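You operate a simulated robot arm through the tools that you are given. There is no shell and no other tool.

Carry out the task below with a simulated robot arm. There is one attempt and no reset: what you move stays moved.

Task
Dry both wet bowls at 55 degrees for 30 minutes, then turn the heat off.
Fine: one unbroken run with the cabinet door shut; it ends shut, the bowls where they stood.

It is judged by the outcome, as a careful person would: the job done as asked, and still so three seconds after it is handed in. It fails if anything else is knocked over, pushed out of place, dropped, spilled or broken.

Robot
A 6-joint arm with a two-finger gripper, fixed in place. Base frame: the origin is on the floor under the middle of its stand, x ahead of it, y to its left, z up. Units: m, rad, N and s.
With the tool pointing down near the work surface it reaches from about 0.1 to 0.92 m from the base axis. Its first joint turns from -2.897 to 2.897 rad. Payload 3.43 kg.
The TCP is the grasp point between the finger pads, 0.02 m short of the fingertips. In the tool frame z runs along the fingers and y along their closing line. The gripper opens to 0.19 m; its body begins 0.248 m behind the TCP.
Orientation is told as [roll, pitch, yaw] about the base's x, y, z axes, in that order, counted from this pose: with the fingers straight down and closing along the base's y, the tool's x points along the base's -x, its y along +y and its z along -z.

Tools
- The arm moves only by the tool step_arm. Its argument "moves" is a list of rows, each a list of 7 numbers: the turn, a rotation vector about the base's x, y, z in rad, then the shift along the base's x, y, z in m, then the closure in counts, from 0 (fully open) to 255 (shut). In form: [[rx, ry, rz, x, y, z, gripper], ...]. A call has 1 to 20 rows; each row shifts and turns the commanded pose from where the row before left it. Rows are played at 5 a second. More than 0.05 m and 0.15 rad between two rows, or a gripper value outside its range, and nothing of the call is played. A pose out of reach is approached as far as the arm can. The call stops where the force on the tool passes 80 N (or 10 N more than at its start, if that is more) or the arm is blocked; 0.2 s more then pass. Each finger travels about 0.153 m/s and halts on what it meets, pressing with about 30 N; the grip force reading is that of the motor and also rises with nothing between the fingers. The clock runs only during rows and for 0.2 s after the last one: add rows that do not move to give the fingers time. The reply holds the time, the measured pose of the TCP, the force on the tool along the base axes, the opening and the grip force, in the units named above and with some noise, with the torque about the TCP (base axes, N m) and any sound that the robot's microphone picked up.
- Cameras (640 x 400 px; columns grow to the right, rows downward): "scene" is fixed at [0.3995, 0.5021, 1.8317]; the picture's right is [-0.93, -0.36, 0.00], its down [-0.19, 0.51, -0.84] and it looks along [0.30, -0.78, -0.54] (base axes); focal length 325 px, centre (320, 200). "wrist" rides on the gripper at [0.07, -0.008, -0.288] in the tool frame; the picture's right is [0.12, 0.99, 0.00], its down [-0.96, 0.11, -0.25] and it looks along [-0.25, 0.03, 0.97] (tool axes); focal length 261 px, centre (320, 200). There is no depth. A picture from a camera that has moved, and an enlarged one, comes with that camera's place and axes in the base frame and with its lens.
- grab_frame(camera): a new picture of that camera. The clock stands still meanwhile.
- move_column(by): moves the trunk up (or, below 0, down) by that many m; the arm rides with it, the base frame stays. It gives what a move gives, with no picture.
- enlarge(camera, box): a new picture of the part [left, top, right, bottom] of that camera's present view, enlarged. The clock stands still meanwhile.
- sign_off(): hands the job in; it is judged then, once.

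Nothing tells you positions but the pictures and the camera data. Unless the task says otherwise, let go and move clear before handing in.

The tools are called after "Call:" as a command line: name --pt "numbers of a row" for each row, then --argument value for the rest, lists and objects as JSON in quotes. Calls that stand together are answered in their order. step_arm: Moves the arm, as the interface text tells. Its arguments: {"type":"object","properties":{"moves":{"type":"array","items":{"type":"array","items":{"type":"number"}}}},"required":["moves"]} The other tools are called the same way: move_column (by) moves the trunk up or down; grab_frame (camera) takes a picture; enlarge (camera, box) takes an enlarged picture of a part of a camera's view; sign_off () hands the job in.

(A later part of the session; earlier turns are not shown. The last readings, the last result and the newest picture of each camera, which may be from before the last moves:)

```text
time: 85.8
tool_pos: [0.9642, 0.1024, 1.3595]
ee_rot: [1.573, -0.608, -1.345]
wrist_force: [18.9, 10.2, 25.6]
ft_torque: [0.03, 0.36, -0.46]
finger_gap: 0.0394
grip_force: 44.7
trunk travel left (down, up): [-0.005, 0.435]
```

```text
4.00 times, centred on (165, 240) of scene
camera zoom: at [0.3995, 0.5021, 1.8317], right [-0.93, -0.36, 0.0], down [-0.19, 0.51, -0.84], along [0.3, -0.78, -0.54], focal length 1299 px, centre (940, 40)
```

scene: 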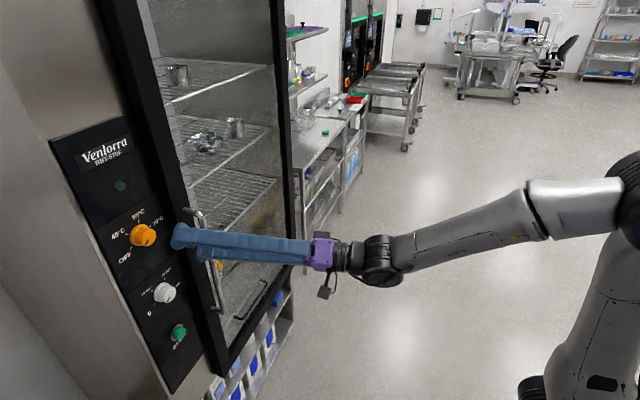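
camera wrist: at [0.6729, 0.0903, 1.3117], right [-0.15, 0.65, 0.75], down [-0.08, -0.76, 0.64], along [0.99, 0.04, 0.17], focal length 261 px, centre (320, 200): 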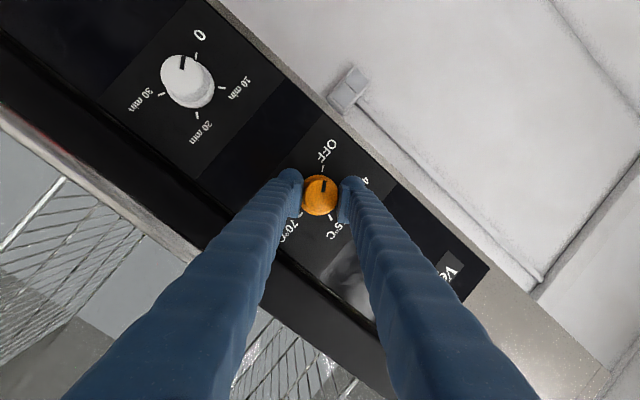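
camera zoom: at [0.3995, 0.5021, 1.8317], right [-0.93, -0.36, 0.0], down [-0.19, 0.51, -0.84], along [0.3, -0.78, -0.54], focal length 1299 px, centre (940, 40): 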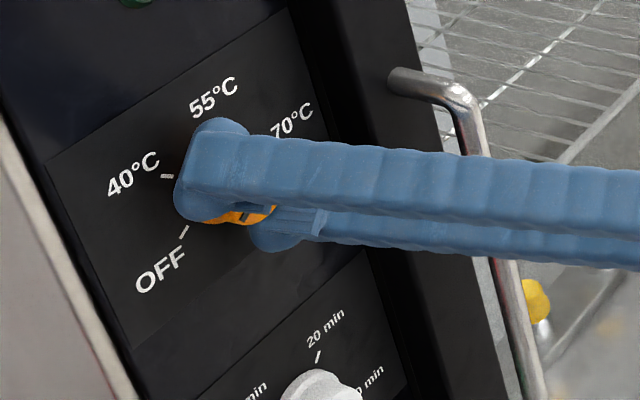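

The knob is gripped, with a gap of 0.039 m. I'll nudge the commanded height by 3 mm to relieve the side load and turn it +70° clockwise.

Call:
step_arm --pt "0 0 0 0.001 0 0.003 255" --pt "0.1325 0.031 0 0 0 0 255" --pt "0.1325 0.031 0 0 0 0 255" --pt "0.1325 0.031 0 0 0 0 255" --pt "0.1325 0.031 0 0 0 0 255" --pt "0.1325 0.031 0 0 0 0 255" --pt "0.1325 0.031 0 0 0 0 255" --pt "0.1325 0.031 0 0 0 0 255" --pt "0.1325 0.031 0 0 0 0 255" --pt "0.1325 0.031 0 0 0 0 255" --pt "0 0 0 0 0 0 255"

Call:
grab_frame --camera "wrist"

Call:
enlarge --camera "scene" --box '[90, 190, 240, 290]'

```text
time: 88.2
tool_pos: [0.9644, 0.1003, 1.3602]
ee_rot: [1.562, 0.619, -1.344]
wrist_force: [-15.2, 0.0, -6.0]
ft_torque: [0.01, 0.03, -0.37]
finger_gap: 0.0396
grip_force: 45.1
trunk travel left (down, up): [-0.005, 0.435]
```

```text
taken
camera wrist: at [0.6704, 0.0968, 1.3947], right [0.12, -0.47, 0.88], down [-0.05, -0.89, -0.46], along [0.99, 0.01, -0.13], focal length 261 px, centre (320, 200)
```

wrist: 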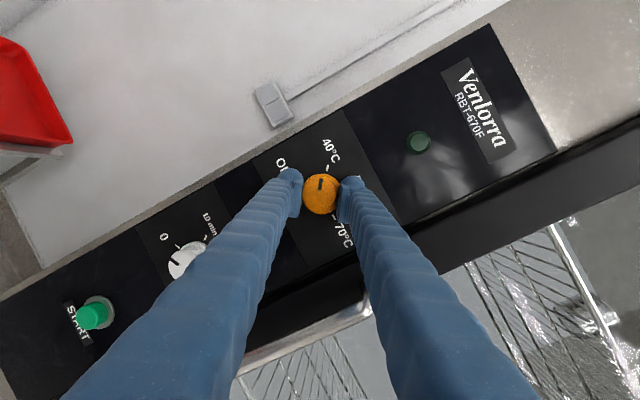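

```text
4.00 times, centred on (165, 240) of scene
camera zoom: at [0.3995, 0.5021, 1.8317], right [-0.93, -0.36, 0.0], down [-0.19, 0.51, -0.84], along [0.3, -0.78, -0.54], focal length 1299 px, centre (940, 40)
```

zoom: 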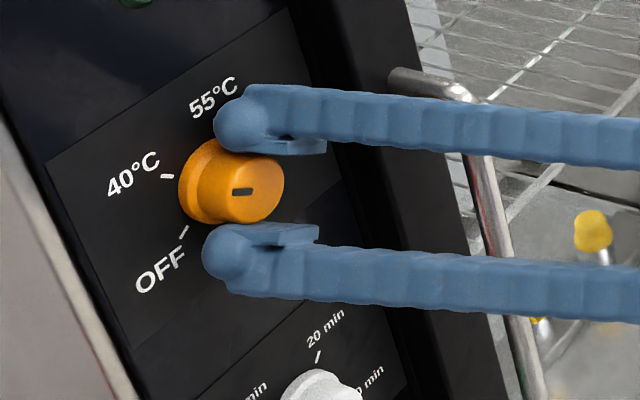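

The knob turned with the gripper, and the pointer is now near 40 °C. I'll release, roll back 70°, re-grip and turn another 70°.

Call:
step_arm --pt "0 0 0 0 0 0 134" --pt "0 0 0 0 0 0 134" --pt "0 0 0 0 0 0 134" --pt "-0.1325 -0.031 0 0 0 0 134" --pt "-0.1325 -0.031 0 0 0 0 134" --pt "-0.1325 -0.031 0 0 0 0 134" --pt "-0.1325 -0.031 0 0 0 0 134" --pt "-0.1325 -0.031 0 0 0 0 134" --pt "-0.1325 -0.031 0 0 0 0 134" --pt "-0.1325 -0.031 0 0 0 0 134" --pt "-0.1325 -0.031 0 0 0 0 134" --pt "-0.1325 -0.031 0 0 0 0 134" --pt "0 0 0 0 0 0 134"

Call:
enlarge --camera "wrist" --box '[240, 130, 400, 250]'

Call:
enlarge --camera "scene" --box '[90, 190, 240, 290]'

```text
time: 91.0
tool_pos: [0.9628, 0.1009, 1.3601]
ee_rot: [1.565, -0.608, -1.343]
wrist_force: [0.0, -0.5, -0.1]
ft_torque: [-0.02, 0.01, 0.0]
finger_gap: 0.0902
grip_force: 0.1
trunk travel left (down, up): [-0.005, 0.435]
```

```text
3.33 times, centred on (320, 190) of wrist
camera zoom: at [0.6717, 0.0887, 1.3136], right [-0.15, 0.65, 0.75], down [-0.08, -0.76, 0.65], along [0.99, 0.04, 0.16], focal length 869 px, centre (320, 233)
```

zoom: 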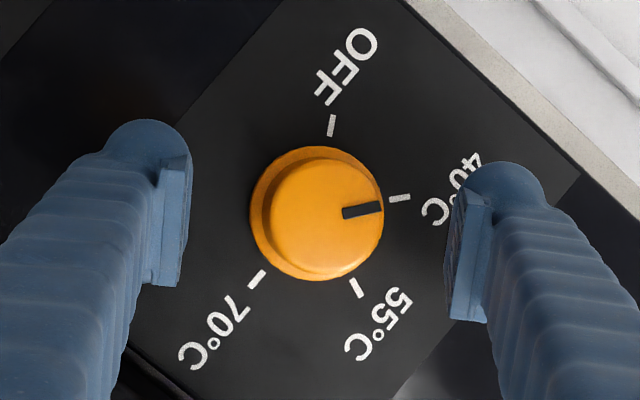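

```text
4.00 times, centred on (165, 240) of scene
camera zoom: at [0.3995, 0.5021, 1.8317], right [-0.93, -0.36, 0.0], down [-0.19, 0.51, -0.84], along [0.3, -0.78, -0.54], focal length 1299 px, centre (940, 40)
```

zoom: 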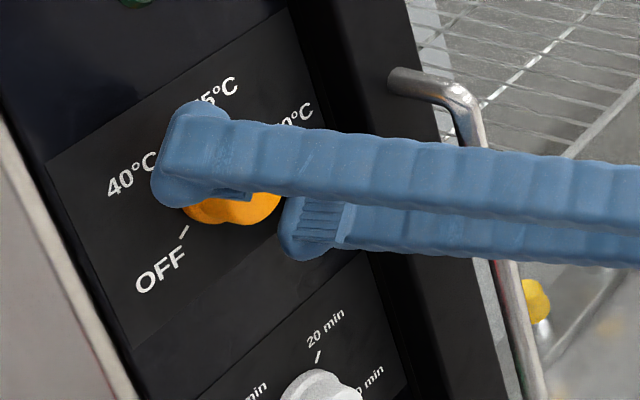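

The pointer now sits at 40 °C and stays there after release. I'll grip again and turn the second 70° to 55 °C.

Call:
step_arm --pt "0 0 0 0 0 0 170" --pt "0 0 0 0 0 0 255" --pt "0 0 0 0 0 0 255" --pt "0 0 0 0 0 0 255" --pt "0.1325 0.031 0 0 0 0 255" --pt "0.1325 0.031 0 0 0 0 255" --pt "0.1325 0.031 0 0 0 0 255" --pt "0.1325 0.031 0 0 0 0 255" --pt "0.1325 0.031 0 0 0 0 255" --pt "0.1325 0.031 0 0 0 0 255" --pt "0.1325 0.031 0 0 0 0 255" --pt "0.1325 0.031 0 0 0 0 255" --pt "0.1325 0.031 0 0 0 0 255" --pt "0 0 0 0 0 0 255"

Call:
enlarge --camera "wrist" --box '[240, 130, 400, 250]'

Call:
enlarge --camera "scene" --box '[90, 190, 240, 290]'

```text
time: 94.0
tool_pos: [0.9633, 0.1009, 1.3602]
ee_rot: [1.564, 0.62, -1.342]
wrist_force: [-3.0, 1.9, -5.9]
ft_torque: [-0.02, -0.19, -0.38]
finger_gap: 0.0394
grip_force: 44.7
trunk travel left (down, up): [-0.005, 0.435]
```

```text
3.33 times, centred on (320, 190) of wrist
camera zoom: at [0.6707, 0.0968, 1.3946], right [0.11, -0.47, 0.88], down [-0.05, -0.89, -0.46], along [0.99, 0.01, -0.12], focal length 869 px, centre (320, 233)
```

zoom: 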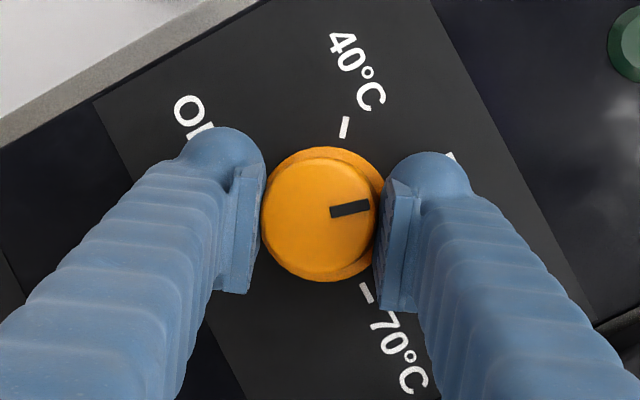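

```text
4.00 times, centred on (165, 240) of scene
camera zoom: at [0.3995, 0.5021, 1.8317], right [-0.93, -0.36, 0.0], down [-0.19, 0.51, -0.84], along [0.3, -0.78, -0.54], focal length 1299 px, centre (940, 40)
```

zoom: 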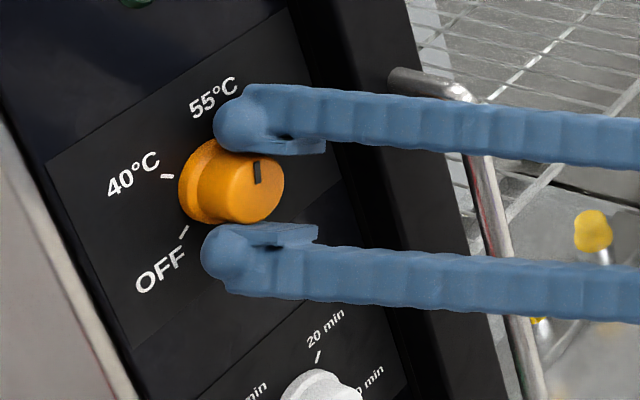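

The pointer should now be near 55 °C. I'll release, back straight off, and check it.

Call:
step_arm --pt "0 0 0 0 0 0 134" --pt "0 0 0 0 0 0 134" --pt "0 0 0 0 0 0 134" --pt "0 0 0 -0.03 -0.007 0 134" --pt "0 0 0 -0.04 -0.0093 0 134" --pt "0 0 0 -0.04 -0.0093 0 134" --pt "0 0 0 0 0 0 134"

Call:
enlarge --camera "wrist" --box '[240, 120, 400, 240]'

Call:
enlarge --camera "scene" --box '[100, 190, 190, 260]'

Call:
grab_frame --camera "wrist"

```text
time: 95.5
tool_pos: [0.8548, 0.0735, 1.3618]
ee_rot: [1.566, 0.619, -1.341]
wrist_force: [0.5, 0.4, -0.2]
ft_torque: [-0.05, 0.05, -0.01]
finger_gap: 0.0907
grip_force: 0.0
trunk travel left (down, up): [-0.005, 0.435]
```

```text
3.33 times, centred on (320, 180) of wrist
camera zoom: at [0.5607, 0.0708, 1.3971], right [0.11, -0.46, 0.88], down [-0.05, -0.89, -0.46], along [0.99, 0.01, -0.12], focal length 869 px, centre (320, 267)
```

zoom: 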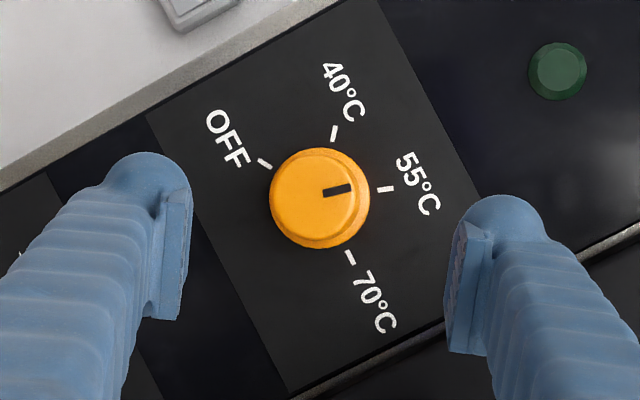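

```text
5.71 times, centred on (145, 225) of scene
camera zoom: at [0.3995, 0.5021, 1.8317], right [-0.93, -0.36, 0.0], down [-0.19, 0.51, -0.84], along [0.3, -0.78, -0.54], focal length 1856 px, centre (1320, 57)
```

zoom: 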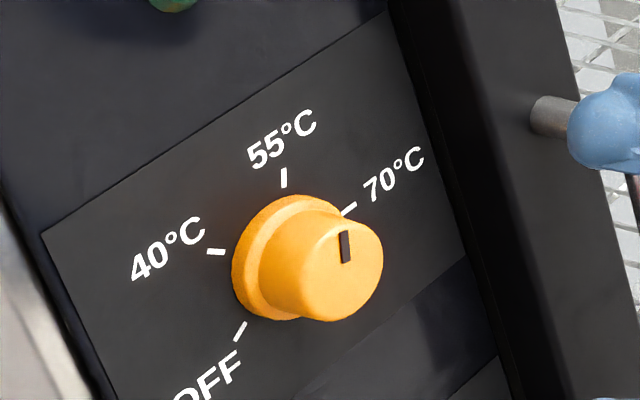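

```text
taken
camera wrist: at [0.5607, 0.0708, 1.3971], right [0.11, -0.46, 0.88], down [-0.05, -0.89, -0.46], along [0.99, 0.01, -0.12], focal length 261 px, centre (320, 200)
```

wrist: 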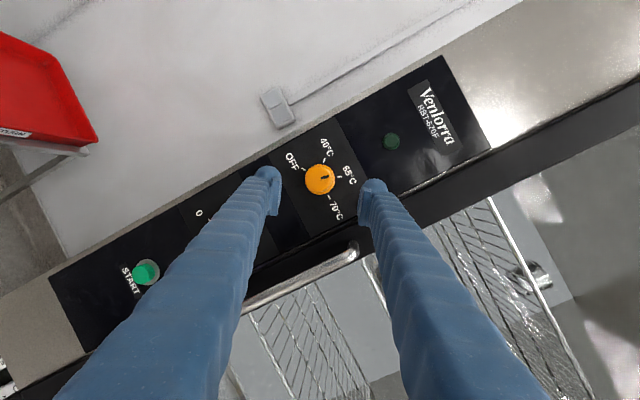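

The pointer looks a few degrees short of the 55 mark. I'll zoom in to measure it.

Call:
enlarge --camera "wrist" --box '[290, 150, 354, 204]'

Call:
enlarge --camera "scene" --box '[120, 210, 170, 250]'

```text
7.41 times, centred on (322, 177) of wrist
camera zoom: at [0.5607, 0.0708, 1.3971], right [0.11, -0.46, 0.88], down [-0.05, -0.89, -0.46], along [0.99, 0.01, -0.12], focal length 1931 px, centre (305, 370)
```

zoom: 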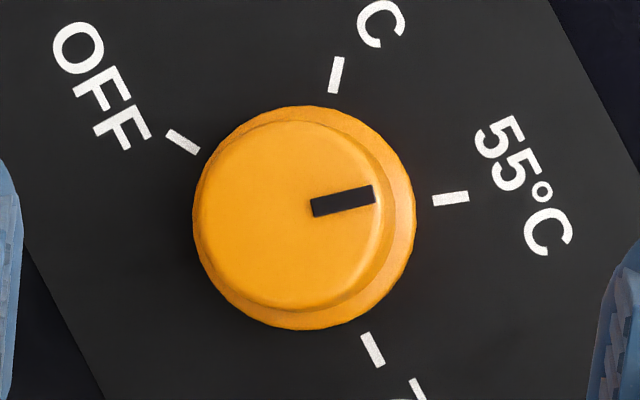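

```text
10.00 times, centred on (145, 230) of scene
camera zoom: at [0.3995, 0.5021, 1.8317], right [-0.93, -0.36, 0.0], down [-0.19, 0.51, -0.84], along [0.3, -0.78, -0.54], focal length 3247 px, centre (2070, -100)
```

zoom: 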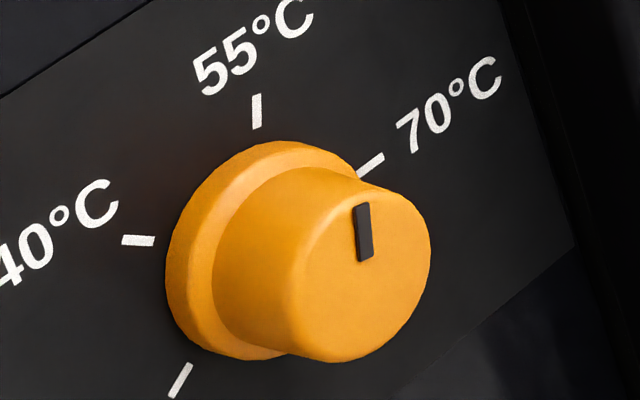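

The pointer is 7–8° short of the 55 mark. I'll go back in, re-grip and trim it by about +0.14 rad.

Call:
step_arm --pt "-0.1325 -0.031 0 0 0 0 134" --pt "-0.1325 -0.031 0 0 0 0 134" --pt "0 0 0 0.04 0.0095 0 134" --pt "0 0 0 0.04 0.0095 0 134" --pt "0 0 0 0.028 0.007 0 134" --pt "0 0 0 0 0 0 134" --pt "0 0 0 0 0 0 170" --pt "0 0 0 0 0 0 255" --pt "0 0 0 0 0 0 255" --pt "0 0 0 0 0 0 255" --pt "0.068 0.016 0 0 0 0 255" --pt "0.068 0.016 0 0 0 0 255" --pt "0 0 0 0 0 0 255"

Call:
step_arm --pt "0 0 0 0 0 0 134" --pt "0 0 0 0 0 0 134" --pt "0 0 0 0 0 0 134" --pt "0 0 0 -0.03 -0.007 0 134" --pt "0 0 0 -0.04 -0.0093 0 134" --pt "0 0 0 -0.04 -0.0093 0 134" --pt "0 0 0 0 0 0 134"

Call:
enlarge --camera "wrist" --box '[290, 150, 354, 204]'

Call:
enlarge --camera "scene" --box '[120, 210, 170, 250]'

```text
time: 98.3
tool_pos: [0.9626, 0.0993, 1.3588]
ee_rot: [1.564, 0.488, -1.344]
wrist_force: [-5.6, -3.1, -6.7]
ft_torque: [-0.06, -0.2, -0.26]
finger_gap: 0.0392
grip_force: 44.9
trunk travel left (down, up): [-0.005, 0.435]
```

```text
time: 100.0
tool_pos: [0.8527, 0.0731, 1.36]
ee_rot: [1.565, 0.485, -1.344]
wrist_force: [-0.3, 1.0, 0.4]
ft_torque: [0.0, 0.06, 0.02]
finger_gap: 0.0902
grip_force: 0.1
trunk travel left (down, up): [-0.005, 0.435]
```

```text
7.41 times, centred on (322, 177) of wrist
camera zoom: at [0.5579, 0.0736, 1.3876], right [0.09, -0.35, 0.93], down [-0.04, -0.94, -0.35], along [1.0, 0.0, -0.09], focal length 1931 px, centre (305, 370)
```

zoom: 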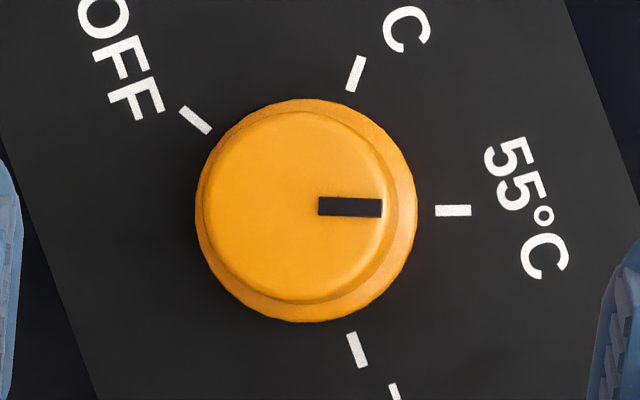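

```text
10.00 times, centred on (145, 230) of scene
camera zoom: at [0.3995, 0.5021, 1.8317], right [-0.93, -0.36, 0.0], down [-0.19, 0.51, -0.84], along [0.3, -0.78, -0.54], focal length 3247 px, centre (2070, -100)
```

zoom: 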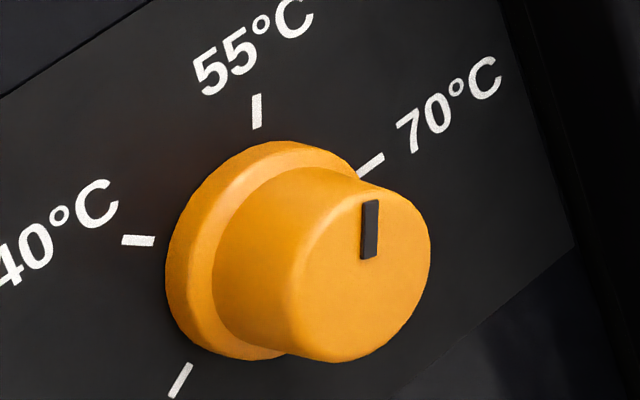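

The orange pointer is now aligned with 55 °C, within about 2°. The white timer knob comes next, at about (y 0.103, z 1.171). I'll lower the tool in front of it, pitch it slightly down to stay in reach, and roll back to the start angle.

Call:
step_arm --pt "0 0 0 0.026 0.006 0 134" --pt "0 0 0 0.026 0.006 0 134" --pt "-0.0237 0.1023 0 0 0 -0.018 134" --pt "-0.0237 0.1023 0 0 0 -0.018 134" --pt "-0.1391 -0.0323 0.0304 0 0.0005 -0.0176 134" --pt "-0.1391 -0.0323 0.0304 0 0.0005 -0.0176 134" --pt "-0.1391 -0.0323 0.0304 0 0.0005 -0.0176 134" --pt "-0.1391 -0.0323 0.0304 0 0.0005 -0.0176 134" --pt "-0.1391 -0.0323 0.0304 0 0.0005 -0.0176 134" --pt "-0.1391 -0.0323 0.0304 0 0.0005 -0.0176 134" --pt "-0.1391 -0.0323 0.0304 0 0.0005 -0.0176 134" --pt "-0.1391 -0.0323 0.0304 0 0.0005 -0.0176 134" --pt "0 0 0 0 0 0 134"

Call:
grab_frame --camera "wrist"

Call:
grab_frame --camera "scene"

```text
time: 102.8
tool_pos: [0.9058, 0.0894, 1.1842]
ee_rot: [1.296, -0.669, -1.172]
wrist_force: [0.7, 0.7, 0.1]
ft_torque: [-0.03, -0.01, 0.01]
finger_gap: 0.09
grip_force: 0.1
trunk travel left (down, up): [-0.005, 0.435]
```

```text
taken
camera wrist: at [0.6109, 0.0742, 1.1947], right [-0.02, 0.74, 0.68], down [0.06, -0.68, 0.73], along [1.0, 0.05, -0.03], focal length 261 px, centre (320, 200)
```

wrist: 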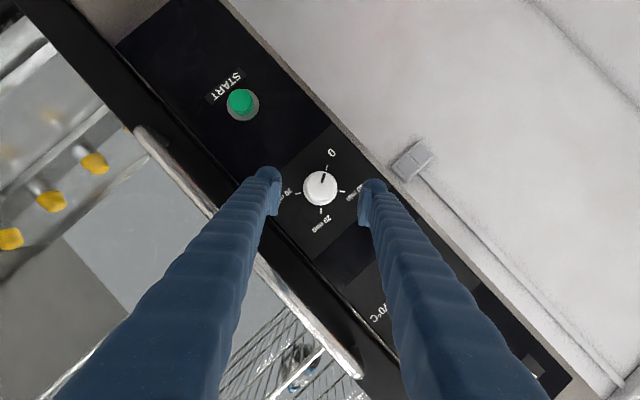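

```text
taken
```

scene: 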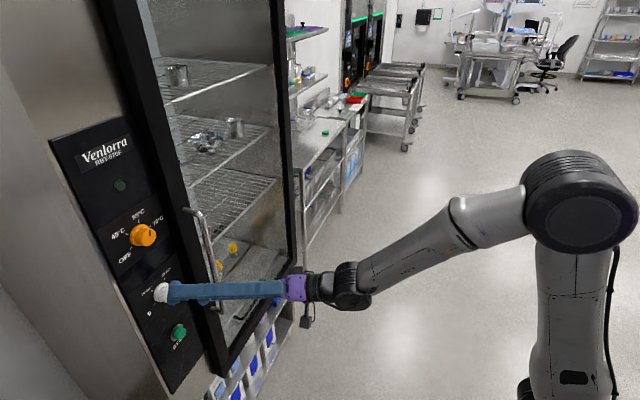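

The timer knob is centered between the fingers. I'll advance, grip, and make the first 80° stroke.

Call:
step_arm --pt "0 0 0 0.019 0.0044 -0.0041 134" --pt "0 0 0 0.019 0.0044 -0.0041 134" --pt "0 0 0 0.017 0.0039 -0.0037 134" --pt "0 0 0 0 0 0 134" --pt "0 0 0 0 0 0 170" --pt "0 0 0 0 0 0 255" --pt "0 0 0 0 0 0 255" --pt "0 0 0 0 0 0 255"

Call:
enlarge --camera "wrist" --box '[240, 130, 400, 250]'

```text
time: 104.5
tool_pos: [0.9618, 0.1032, 1.1711]
ee_rot: [1.295, -0.665, -1.175]
wrist_force: [1.8, -0.7, -1.3]
ft_torque: [-0.01, -0.08, 0.04]
finger_gap: 0.0386
grip_force: 44.4
trunk travel left (down, up): [-0.005, 0.435]
```

```text
3.33 times, centred on (320, 190) of wrist
camera zoom: at [0.6657, 0.0874, 1.1831], right [-0.01, 0.73, 0.68], down [0.06, -0.68, 0.73], along [1.0, 0.05, -0.03], focal length 869 px, centre (320, 233)
```

zoom: 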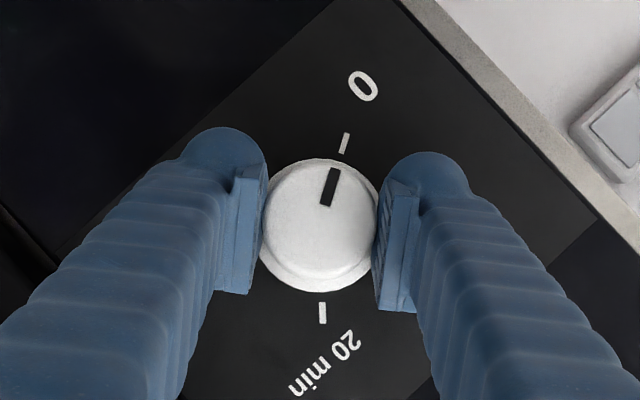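

Clean grip with almost no side load. I'll turn +80°, release, roll back, and re-grip.

Call:
step_arm --pt "0.133 0.0309 -0.029 0 0 0 255" --pt "0.133 0.0309 -0.029 0 0 0 255" --pt "0.133 0.0309 -0.029 0 0 0 255" --pt "0.133 0.0309 -0.029 0 0 0 255" --pt "0.133 0.0309 -0.029 0 0 0 255" --pt "0.133 0.0309 -0.029 0 0 0 255" --pt "0.133 0.0309 -0.029 0 0 0 255" --pt "0.133 0.0309 -0.029 0 0 0 255" --pt "0.133 0.0309 -0.029 0 0 0 255" --pt "0.133 0.0309 -0.029 0 0 0 255" --pt "0 0 0 0 0 0 255" --pt "0 0 0 0 0 0 134" --pt "0 0 0 0 0 0 134" --pt "0 0 0 0 0 0 134"

Call:
enlarge --camera "wrist" --box '[240, 130, 400, 250]'

```text
time: 107.5
tool_pos: [0.9591, 0.1037, 1.1714]
ee_rot: [1.29, 0.694, -1.519]
wrist_force: [-8.8, 3.0, -6.5]
ft_torque: [0.18, -0.05, -0.24]
finger_gap: 0.0848
grip_force: 0.0
trunk travel left (down, up): [-0.005, 0.435]
```

```text
3.33 times, centred on (320, 190) of wrist
camera zoom: at [0.6807, 0.0996, 1.271], right [0.3, -0.5, 0.81], down [-0.16, -0.86, -0.48], along [0.94, 0.01, -0.34], focal length 869 px, centre (320, 233)
```

zoom: 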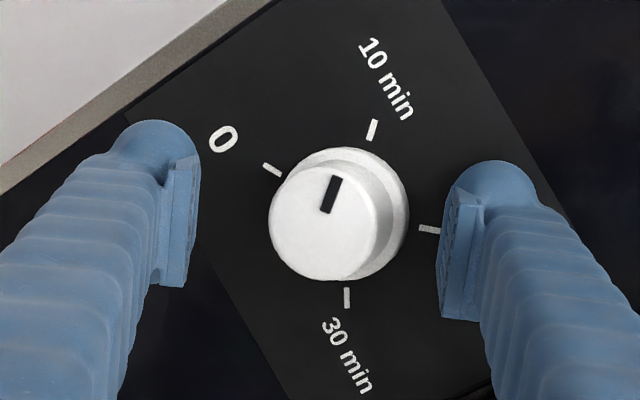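

The pointer is aligned with 10 min. Rolling back 80° and making the second stroke.

Call:
step_arm --pt "-0.133 -0.0309 0.029 0 0 0 134" --pt "-0.133 -0.0309 0.029 0 0 0 134" --pt "-0.133 -0.0309 0.029 0 0 0 134" --pt "-0.133 -0.0309 0.029 0 0 0 134" --pt "-0.133 -0.0309 0.029 0 0 0 134" --pt "-0.133 -0.0309 0.029 0 0 0 134" --pt "-0.133 -0.0309 0.029 0 0 0 134" --pt "-0.133 -0.0309 0.029 0 0 0 134" --pt "-0.133 -0.0309 0.029 0 0 0 134" --pt "-0.133 -0.0309 0.029 0 0 0 134" --pt "0 0 0 0 0 0 134" --pt "0 0 0 0 0 0 170" --pt "0 0 0 0 0 0 255" --pt "0 0 0 0 0 0 255" --pt "0 0 0 0 0 0 255"

Call:
step_arm --pt "0.133 0.0309 -0.029 0 0 0 255" --pt "0.133 0.0309 -0.029 0 0 0 255" --pt "0.133 0.0309 -0.029 0 0 0 255" --pt "0.133 0.0309 -0.029 0 0 0 255" --pt "0.133 0.0309 -0.029 0 0 0 255" --pt "0.133 0.0309 -0.029 0 0 0 255" --pt "0.133 0.0309 -0.029 0 0 0 255" --pt "0.133 0.0309 -0.029 0 0 0 255" --pt "0.133 0.0309 -0.029 0 0 0 255" --pt "0.133 0.0309 -0.029 0 0 0 255" --pt "0 0 0 0 0 0 255" --pt "0 0 0 0 0 0 134" --pt "0 0 0 0 0 0 134" --pt "0 0 0 0 0 0 134"

Call:
enlarge --camera "wrist" --box '[240, 130, 400, 250]'

```text
time: 110.8
tool_pos: [0.961, 0.1027, 1.1708]
ee_rot: [1.295, -0.665, -1.174]
wrist_force: [0.1, 0.9, -0.4]
ft_torque: [-0.01, -0.02, 0.02]
finger_gap: 0.0386
grip_force: 44.6
trunk travel left (down, up): [-0.005, 0.435]
```

```text
time: 113.8
tool_pos: [0.959, 0.1056, 1.1695]
ee_rot: [1.288, 0.695, -1.522]
wrist_force: [-16.1, 6.2, -12.1]
ft_torque: [0.29, -0.02, -0.36]
finger_gap: 0.0809
grip_force: 0.1
trunk travel left (down, up): [-0.005, 0.435]
```

```text
3.33 times, centred on (320, 190) of wrist
camera zoom: at [0.681, 0.1007, 1.2697], right [0.3, -0.5, 0.81], down [-0.16, -0.86, -0.48], along [0.94, 0.01, -0.34], focal length 869 px, centre (320, 233)
```

zoom: 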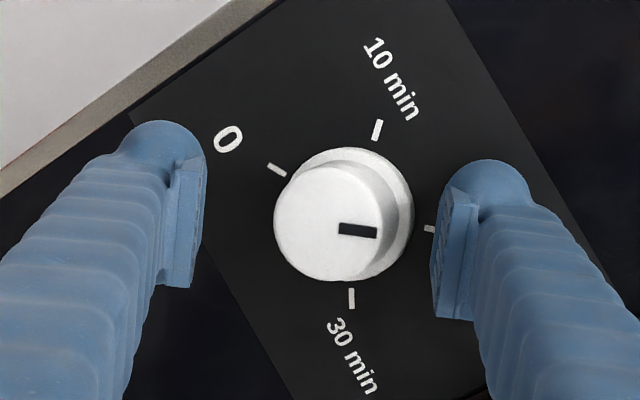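

The pointer now reads 20 min. The fingertips are brushing the panel slightly, so I'll back off 3 mm and make the third stroke to 30 min.

Call:
step_arm --pt "0 0 0 -0.003 -0.0007 0.0006 134" --pt "-0.133 -0.0309 0.029 0 0 0 134" --pt "-0.133 -0.0309 0.029 0 0 0 134" --pt "-0.133 -0.0309 0.029 0 0 0 134" --pt "-0.133 -0.0309 0.029 0 0 0 134" --pt "-0.133 -0.0309 0.029 0 0 0 134" --pt "-0.133 -0.0309 0.029 0 0 0 134" --pt "-0.133 -0.0309 0.029 0 0 0 134" --pt "-0.133 -0.0309 0.029 0 0 0 134" --pt "-0.133 -0.0309 0.029 0 0 0 134" --pt "-0.133 -0.0309 0.029 0 0 0 134" --pt "0 0 0 0 0 0 134" --pt "0 0 0 0 0 0 170" --pt "0 0 0 0 0 0 255" --pt "0 0 0 0 0 0 255" --pt "0 0 0 0 0 0 255"

Call:
enlarge --camera "wrist" --box '[240, 130, 400, 250]'

Call:
step_arm --pt "0.133 0.0309 -0.029 0 0 0 255" --pt "0.133 0.0309 -0.029 0 0 0 255" --pt "0.133 0.0309 -0.029 0 0 0 255" --pt "0.133 0.0309 -0.029 0 0 0 255" --pt "0.133 0.0309 -0.029 0 0 0 255" --pt "0.133 0.0309 -0.029 0 0 0 255" --pt "0.133 0.0309 -0.029 0 0 0 255" --pt "0.133 0.0309 -0.029 0 0 0 255" --pt "0.133 0.0309 -0.029 0 0 0 255" --pt "0.133 0.0309 -0.029 0 0 0 255" --pt "0 0 0 0 0 0 255" --pt "0 0 0 0 0 0 134" --pt "0 0 0 0 0 0 134" --pt "0 0 0 0 0 0 134"

Call:
enlarge --camera "wrist" --box '[240, 130, 400, 250]'

```text
time: 117.2
tool_pos: [0.9573, 0.1041, 1.1705]
ee_rot: [1.296, -0.665, -1.174]
wrist_force: [0.1, -0.3, 0.1]
ft_torque: [0.0, -0.03, 0.02]
finger_gap: 0.0381
grip_force: 44.9
trunk travel left (down, up): [-0.005, 0.435]
```

```text
3.33 times, centred on (320, 190) of wrist
camera zoom: at [0.6623, 0.0875, 1.1829], right [-0.01, 0.73, 0.68], down [0.06, -0.68, 0.73], along [1.0, 0.05, -0.03], focal length 869 px, centre (320, 233)
```

zoom: 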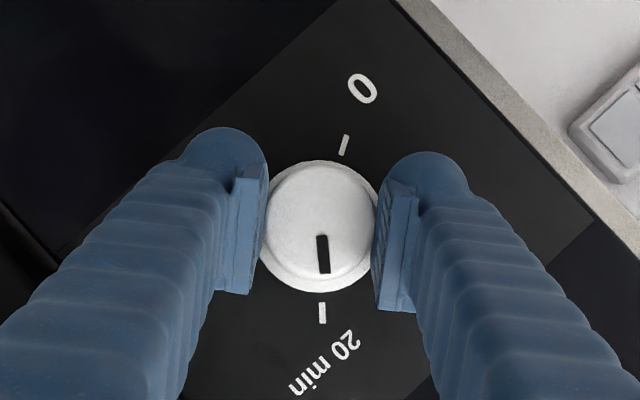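

```text
time: 120.2
tool_pos: [0.9572, 0.1038, 1.1712]
ee_rot: [1.29, 0.694, -1.521]
wrist_force: [0.0, -0.3, 0.3]
ft_torque: [0.01, -0.02, 0.0]
finger_gap: 0.0903
grip_force: 0.1
trunk travel left (down, up): [-0.005, 0.435]
```

```text
3.33 times, centred on (320, 190) of wrist
camera zoom: at [0.6791, 0.0987, 1.2711], right [0.3, -0.5, 0.81], down [-0.16, -0.86, -0.48], along [0.94, 0.01, -0.34], focal length 869 px, centre (320, 233)
```

zoom: 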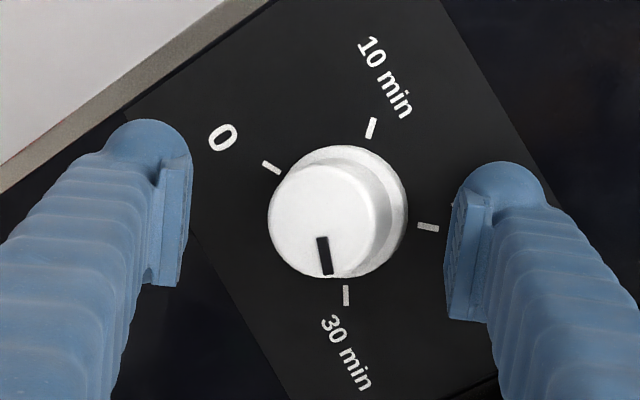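

The pointer is near 30 min, possibly a few degrees short. I'll check it from the scene camera.

Call:
step_arm --pt "0 0 0 -0.025 -0.0058 0.0055 134" --pt "0 0 0 -0.025 -0.0058 0.0055 134" --pt "0 0 0 0 0 0 134"

Call:
enlarge --camera "wrist" --box '[280, 140, 360, 220]'

Call:
enlarge --camera "scene" --box '[130, 260, 200, 320]'

```text
time: 121.0
tool_pos: [0.9079, 0.0911, 1.182]
ee_rot: [1.291, 0.695, -1.518]
wrist_force: [0.7, -0.7, -0.6]
ft_torque: [-0.01, 0.05, 0.04]
finger_gap: 0.0903
grip_force: 0.0
trunk travel left (down, up): [-0.005, 0.435]
```

```text
5.00 times, centred on (320, 180) of wrist
camera zoom: at [0.6299, 0.087, 1.2823], right [0.3, -0.5, 0.81], down [-0.16, -0.86, -0.48], along [0.94, 0.01, -0.34], focal length 1303 px, centre (320, 300)
```

zoom: 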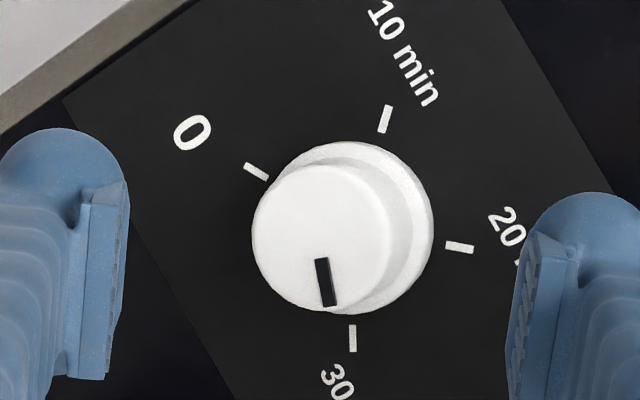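

```text
6.67 times, centred on (165, 290) of scene
camera zoom: at [0.3995, 0.5021, 1.8317], right [-0.93, -0.36, 0.0], down [-0.19, 0.51, -0.84], along [0.3, -0.78, -0.54], focal length 2165 px, centre (1353, -400)
```

zoom: 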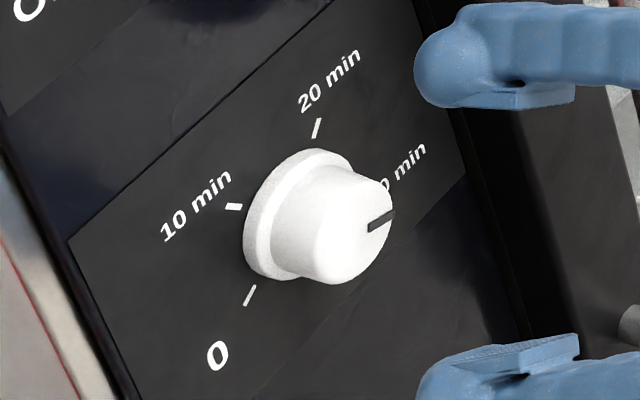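

The pointer is about 7° short of 30 min (113° against 120°). I'll re-grip and trim it.

Call:
step_arm --pt "-0.133 -0.0309 0.029 0 0 0 134" --pt "-0.133 -0.0309 0.029 0 0 0 134" --pt "0 0 0 0.025 0.0058 -0.0055 134" --pt "0 0 0 0.025 0.0058 -0.0055 134" --pt "0 0 0 0 0 0 134" --pt "0 0 0 0 0 0 170" --pt "0 0 0 0 0 0 255" --pt "0 0 0 0 0 0 255" --pt "0 0 0 0 0 0 255" --pt "0.0572 0.0133 -0.0125 0 0 0 255" --pt "0.0572 0.0133 -0.0125 0 0 0 255" --pt "0 0 0 0 0 0 255" --pt "0 0 0 0 0 0 134" --pt "0 0 0 0 0 0 134" --pt "0 0 0 0 0 0 134" --pt "0 0 0 -0.025 -0.0058 0.0055 134" --pt "0 0 0 -0.025 -0.0058 0.0055 134" --pt "0 0 0 0 0 0 134"

Call:
enlarge --camera "wrist" --box '[280, 140, 360, 220]'

Call:
enlarge --camera "scene" --box '[130, 260, 200, 320]'

Call:
grab_frame --camera "wrist"

```text
time: 124.8
tool_pos: [0.9052, 0.092, 1.184]
ee_rot: [1.32, 0.542, -1.468]
wrist_force: [-0.1, 0.5, -0.5]
ft_torque: [0.01, 0.02, -0.03]
finger_gap: 0.0904
grip_force: 0.0
trunk travel left (down, up): [-0.005, 0.435]
```

```text
5.00 times, centred on (320, 180) of wrist
camera zoom: at [0.6249, 0.0917, 1.2738], right [0.29, -0.37, 0.89], down [-0.12, -0.93, -0.35], along [0.95, -0.01, -0.31], focal length 1303 px, centre (320, 300)
```

zoom: 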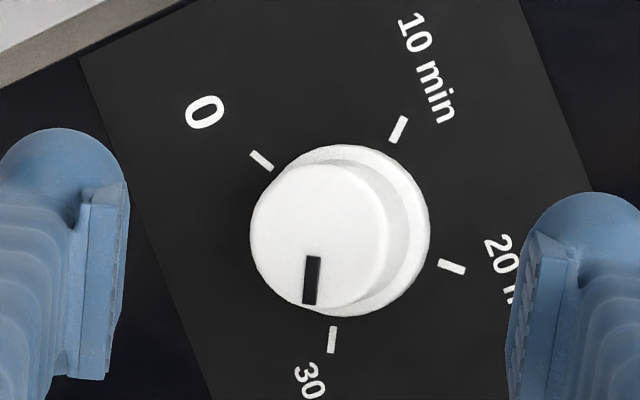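

```text
6.67 times, centred on (165, 290) of scene
camera zoom: at [0.3995, 0.5021, 1.8317], right [-0.93, -0.36, 0.0], down [-0.19, 0.51, -0.84], along [0.3, -0.78, -0.54], focal length 2165 px, centre (1353, -400)
```

zoom: 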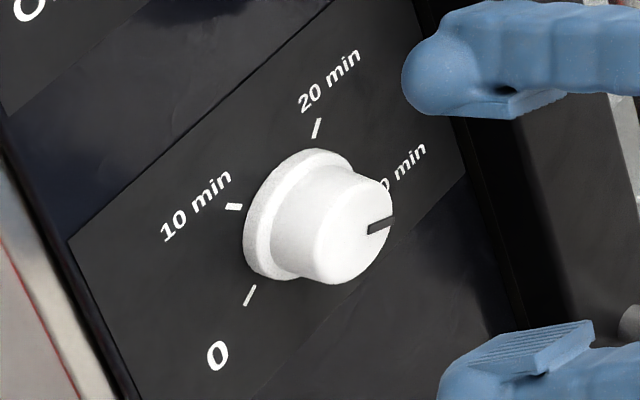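

```text
taken
camera wrist: at [0.6249, 0.0917, 1.2738], right [0.29, -0.37, 0.89], down [-0.12, -0.93, -0.35], along [0.95, -0.01, -0.31], focal length 261 px, centre (320, 200)
```

wrist: 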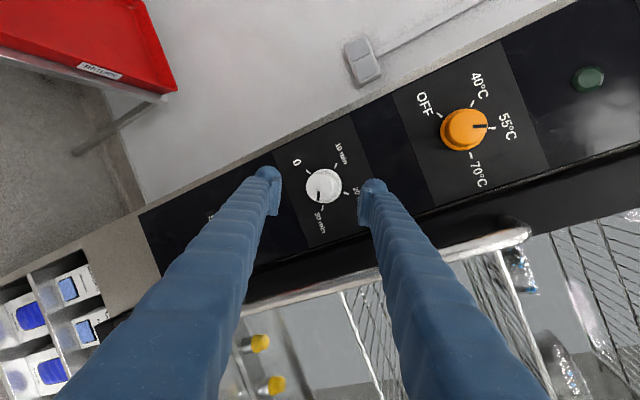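

Both dials are set: timer at 30 min and temperature at 55 °C, each within about 2°. Next is the START button at about (0.98, 0.103, 1.00). I'll close the fingers, pitch down more and lower to the button height, staying back from the panel.

Call:
step_arm --pt "-0.0236 0.1019 0 0 0 -0.015 255" --pt "-0.0236 0.1019 0 0 0 -0.015 255" --pt "-0.0236 0.1019 0 0 0 -0.015 255" --pt "-0.1139 -0.0263 0.0675 0 0 -0.03 255" --pt "-0.1139 -0.0263 0.0675 0 0 -0.03 255" --pt "-0.1139 -0.0263 0.0675 0 0 -0.03 255" --pt "-0.1139 -0.0263 0.0675 0 0 -0.03 255" --pt "0 0 0 0 0 -0.031 255" --pt "0 0 0 0 0 0 255" --pt "0 0 0 0 0 0 255"

Call:
grab_frame --camera "wrist"

Call:
enlarge --camera "scene" --box '[90, 230, 270, 390]'

```text
time: 127.0
tool_pos: [0.9079, 0.0914, 0.9878]
ee_rot: [1.041, 0.012, -1.35]
wrist_force: [-0.4, 0.4, 0.7]
ft_torque: [0.0, 0.03, 0.01]
finger_gap: 0.0001
grip_force: 30.0
trunk travel left (down, up): [-0.005, 0.435]
```

```text
taken
camera wrist: at [0.646, 0.104, 1.1256], right [0.47, 0.22, 0.86], down [0.06, -0.98, 0.21], along [0.88, -0.05, -0.47], focal length 261 px, centre (320, 200)
```

wrist: 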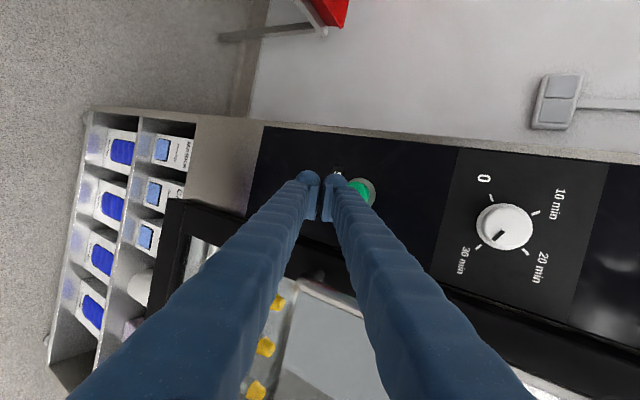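

```text
2.50 times, centred on (180, 310) of scene
camera zoom: at [0.3995, 0.5021, 1.8317], right [-0.93, -0.36, 0.0], down [-0.19, 0.51, -0.84], along [0.3, -0.78, -0.54], focal length 812 px, centre (670, -75)
```

zoom: 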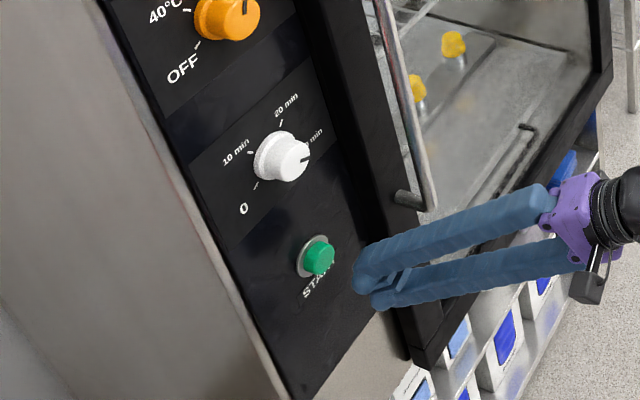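

The fingertips are just in front of the button but slightly low. I'll raise about 1 cm and creep forward, then look before pressing.

Call:
step_arm --pt "0 0 0 0 0 0.01 255" --pt "0 0 0 0.012 0.001 0 255" --pt "0 0 0 0.012 0.001 0 255" --pt "0 0 0 0 0 0 255"

Call:
enlarge --camera "wrist" --box '[260, 130, 420, 250]'

Call:
enlarge --camera "scene" --box '[130, 290, 250, 380]'

```text
time: 128.0
tool_pos: [0.931, 0.0939, 0.9975]
ee_rot: [1.04, 0.013, -1.348]
wrist_force: [-0.5, 1.4, 0.4]
ft_torque: [0.02, -0.03, 0.01]
finger_gap: 0.0
grip_force: 30.1
trunk travel left (down, up): [-0.005, 0.435]
```

```text
3.33 times, centred on (340, 190) of wrist
camera zoom: at [0.6696, 0.1066, 1.1362], right [0.47, 0.22, 0.86], down [0.06, -0.98, 0.21], along [0.88, -0.05, -0.47], focal length 869 px, centre (253, 233)
```

zoom: 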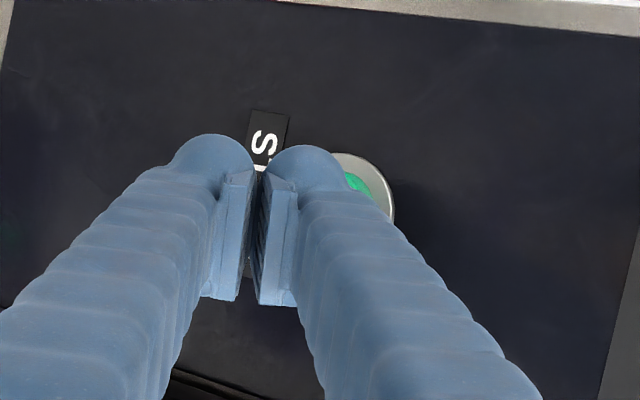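

```text
4.44 times, centred on (190, 335) of scene
camera zoom: at [0.3995, 0.5021, 1.8317], right [-0.93, -0.36, 0.0], down [-0.19, 0.51, -0.84], along [0.3, -0.78, -0.54], focal length 1443 px, centre (898, -400)
```

zoom: 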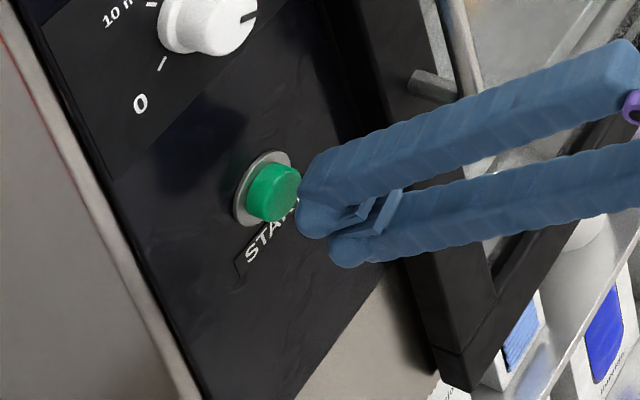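

The fingertip is lined up with the button. I'll push forward in small steps and watch force and sound.

Call:
step_arm --pt "0 0 0 0.006 0 0.004 255" --pt "0 0 0 0.006 0 0 255" --pt "0 0 0 0.005 0 0 255" --pt "0 0 0 0 0 0 255"

Call:
enlarge --camera "scene" --box '[130, 290, 250, 380]'

```text
time: 128.9
tool_pos: [0.9482, 0.0937, 1.0003]
ee_rot: [1.041, 0.012, -1.35]
wrist_force: [0.5, 0.0, -0.3]
ft_torque: [-0.01, 0.0, 0.0]
finger_gap: 0.0001
grip_force: 29.7
trunk travel left (down, up): [-0.005, 0.435]
```

```text
4.44 times, centred on (190, 335) of scene
camera zoom: at [0.3995, 0.5021, 1.8317], right [-0.93, -0.36, 0.0], down [-0.19, 0.51, -0.84], along [0.3, -0.78, -0.54], focal length 1443 px, centre (898, -400)
```

zoom: 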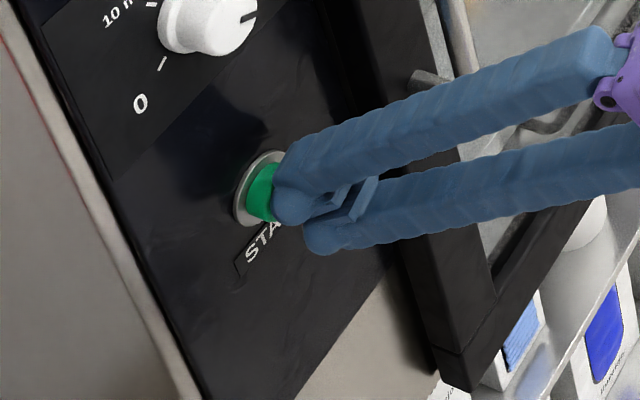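

Almost touching, with no force yet. I'll continue in 4 mm steps.

Call:
step_arm --pt "0 0 0 0.004 0 0 255" --pt "0 0 0 0.004 0 0 255" --pt "0 0 0 0 0 0 255"

Call:
enlarge --camera "scene" --box '[130, 290, 250, 380]'

```text
time: 129.8
tool_pos: [0.9551, 0.0946, 1.0012]
ee_rot: [1.04, 0.011, -1.349]
wrist_force: [-3.3, -1.9, 1.6]
ft_torque: [-0.01, -0.04, -0.08]
finger_gap: 0.0
grip_force: 29.7
trunk travel left (down, up): [-0.005, 0.435]
heard: click
```

```text
4.44 times, centred on (190, 335) of scene
camera zoom: at [0.3995, 0.5021, 1.8317], right [-0.93, -0.36, 0.0], down [-0.19, 0.51, -0.84], along [0.3, -0.78, -0.54], focal length 1443 px, centre (898, -400)
```

zoom: 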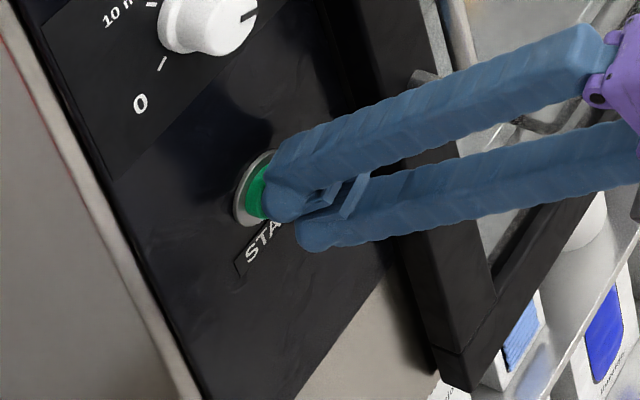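

A click was heard. I'll back off and check the indicator lamp and the dials.

Call:
step_arm --pt "0 0 0 -0.02 -0.003 0 255" --pt "0 0 0 -0.03 -0.003 0 255" --pt "0 0 0 0 0 0 255"

Call:
grab_frame --camera "scene"

Call:
enlarge --camera "scene" --box '[40, 120, 220, 360]'

Call:
enlarge --camera "scene" --box '[130, 260, 200, 320]'

```text
time: 130.6
tool_pos: [0.9009, 0.0898, 0.9995]
ee_rot: [1.039, 0.011, -1.348]
wrist_force: [-1.0, -0.1, 0.7]
ft_torque: [0.02, 0.02, -0.03]
finger_gap: 0.0
grip_force: 30.0
trunk travel left (down, up): [-0.005, 0.435]
```

```text
taken
```

scene: 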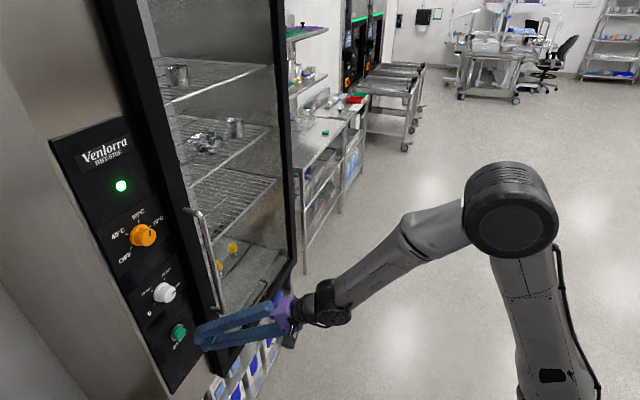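

```text
1.67 times, centred on (130, 240) of scene
camera zoom: at [0.3995, 0.5021, 1.8317], right [-0.93, -0.36, 0.0], down [-0.19, 0.51, -0.84], along [0.3, -0.78, -0.54], focal length 541 px, centre (637, 133)
```

zoom: 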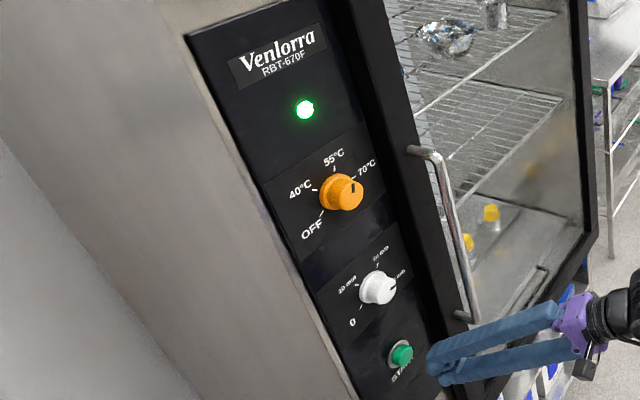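

```text
6.67 times, centred on (165, 290) of scene
camera zoom: at [0.3995, 0.5021, 1.8317], right [-0.93, -0.36, 0.0], down [-0.19, 0.51, -0.84], along [0.3, -0.78, -0.54], focal length 2165 px, centre (1353, -400)
```

zoom: 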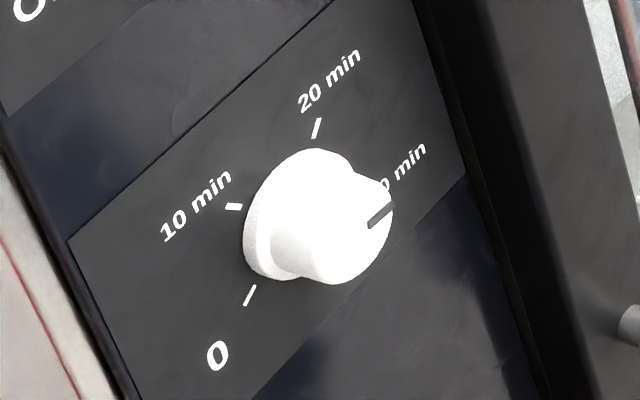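

The lamp is lit and the timer pointer is already counting back quickly, roughly a minute per second, so the run has started with the door shut. While it runs I'll move carefully up in front of the orange knob without touching anything.

Call:
step_arm --pt "0 0 0 -0.015 -0.003 0 255" --pt "0.01315 -0.0567 0 0 0 0.04 255" --pt "0.01315 -0.0567 0 0 0 0.04 255" --pt "0.01315 -0.0567 0 0 0 0.04 255" --pt "0.01315 -0.0567 0 0 0 0.04 255" --pt "0.01315 -0.0567 0 0 0 0.04 255" --pt "0.01315 -0.0567 0 0 0 0.04 255" --pt "0.01315 -0.0567 0 0 0 0.04 255" --pt "0.01315 -0.0567 0 0 0 0.04 255" --pt "0.01315 -0.0567 0 0 0 0.04 255" --pt "0 0 0 0 0 0 255"

Call:
enlarge --camera "scene" --box '[40, 120, 220, 360]'

Call:
grab_frame --camera "wrist"

```text
time: 132.9
tool_pos: [0.8934, 0.086, 1.3624]
ee_rot: [1.564, 0.017, -1.344]
wrist_force: [0.7, 0.7, 0.3]
ft_torque: [-0.01, 0.02, 0.01]
finger_gap: 0.0
grip_force: 29.7
trunk travel left (down, up): [-0.005, 0.435]
```

```text
1.67 times, centred on (130, 240) of scene
camera zoom: at [0.3995, 0.5021, 1.8317], right [-0.93, -0.36, 0.0], down [-0.19, 0.51, -0.84], along [0.3, -0.78, -0.54], focal length 541 px, centre (637, 133)
```

zoom: 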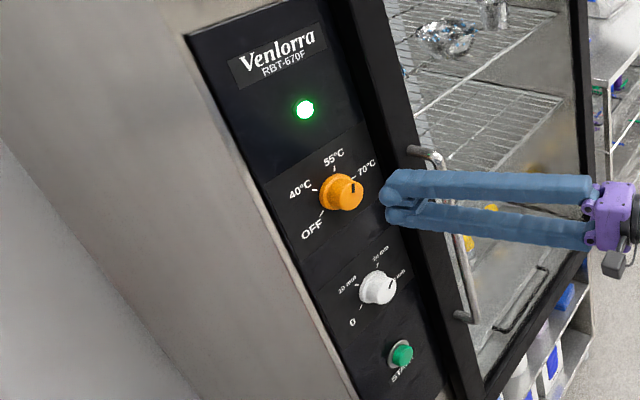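

```text
taken
camera wrist: at [0.5981, 0.0901, 1.3559], right [-0.02, 0.1, 0.99], down [-0.02, -0.99, 0.1], along [1.0, -0.02, 0.02], focal length 261 px, centre (320, 200)
```

wrist: 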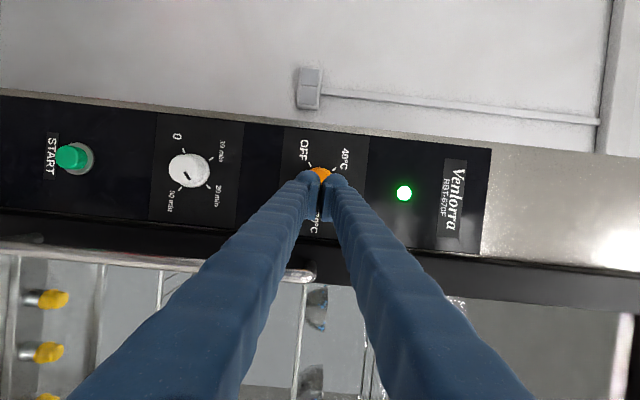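

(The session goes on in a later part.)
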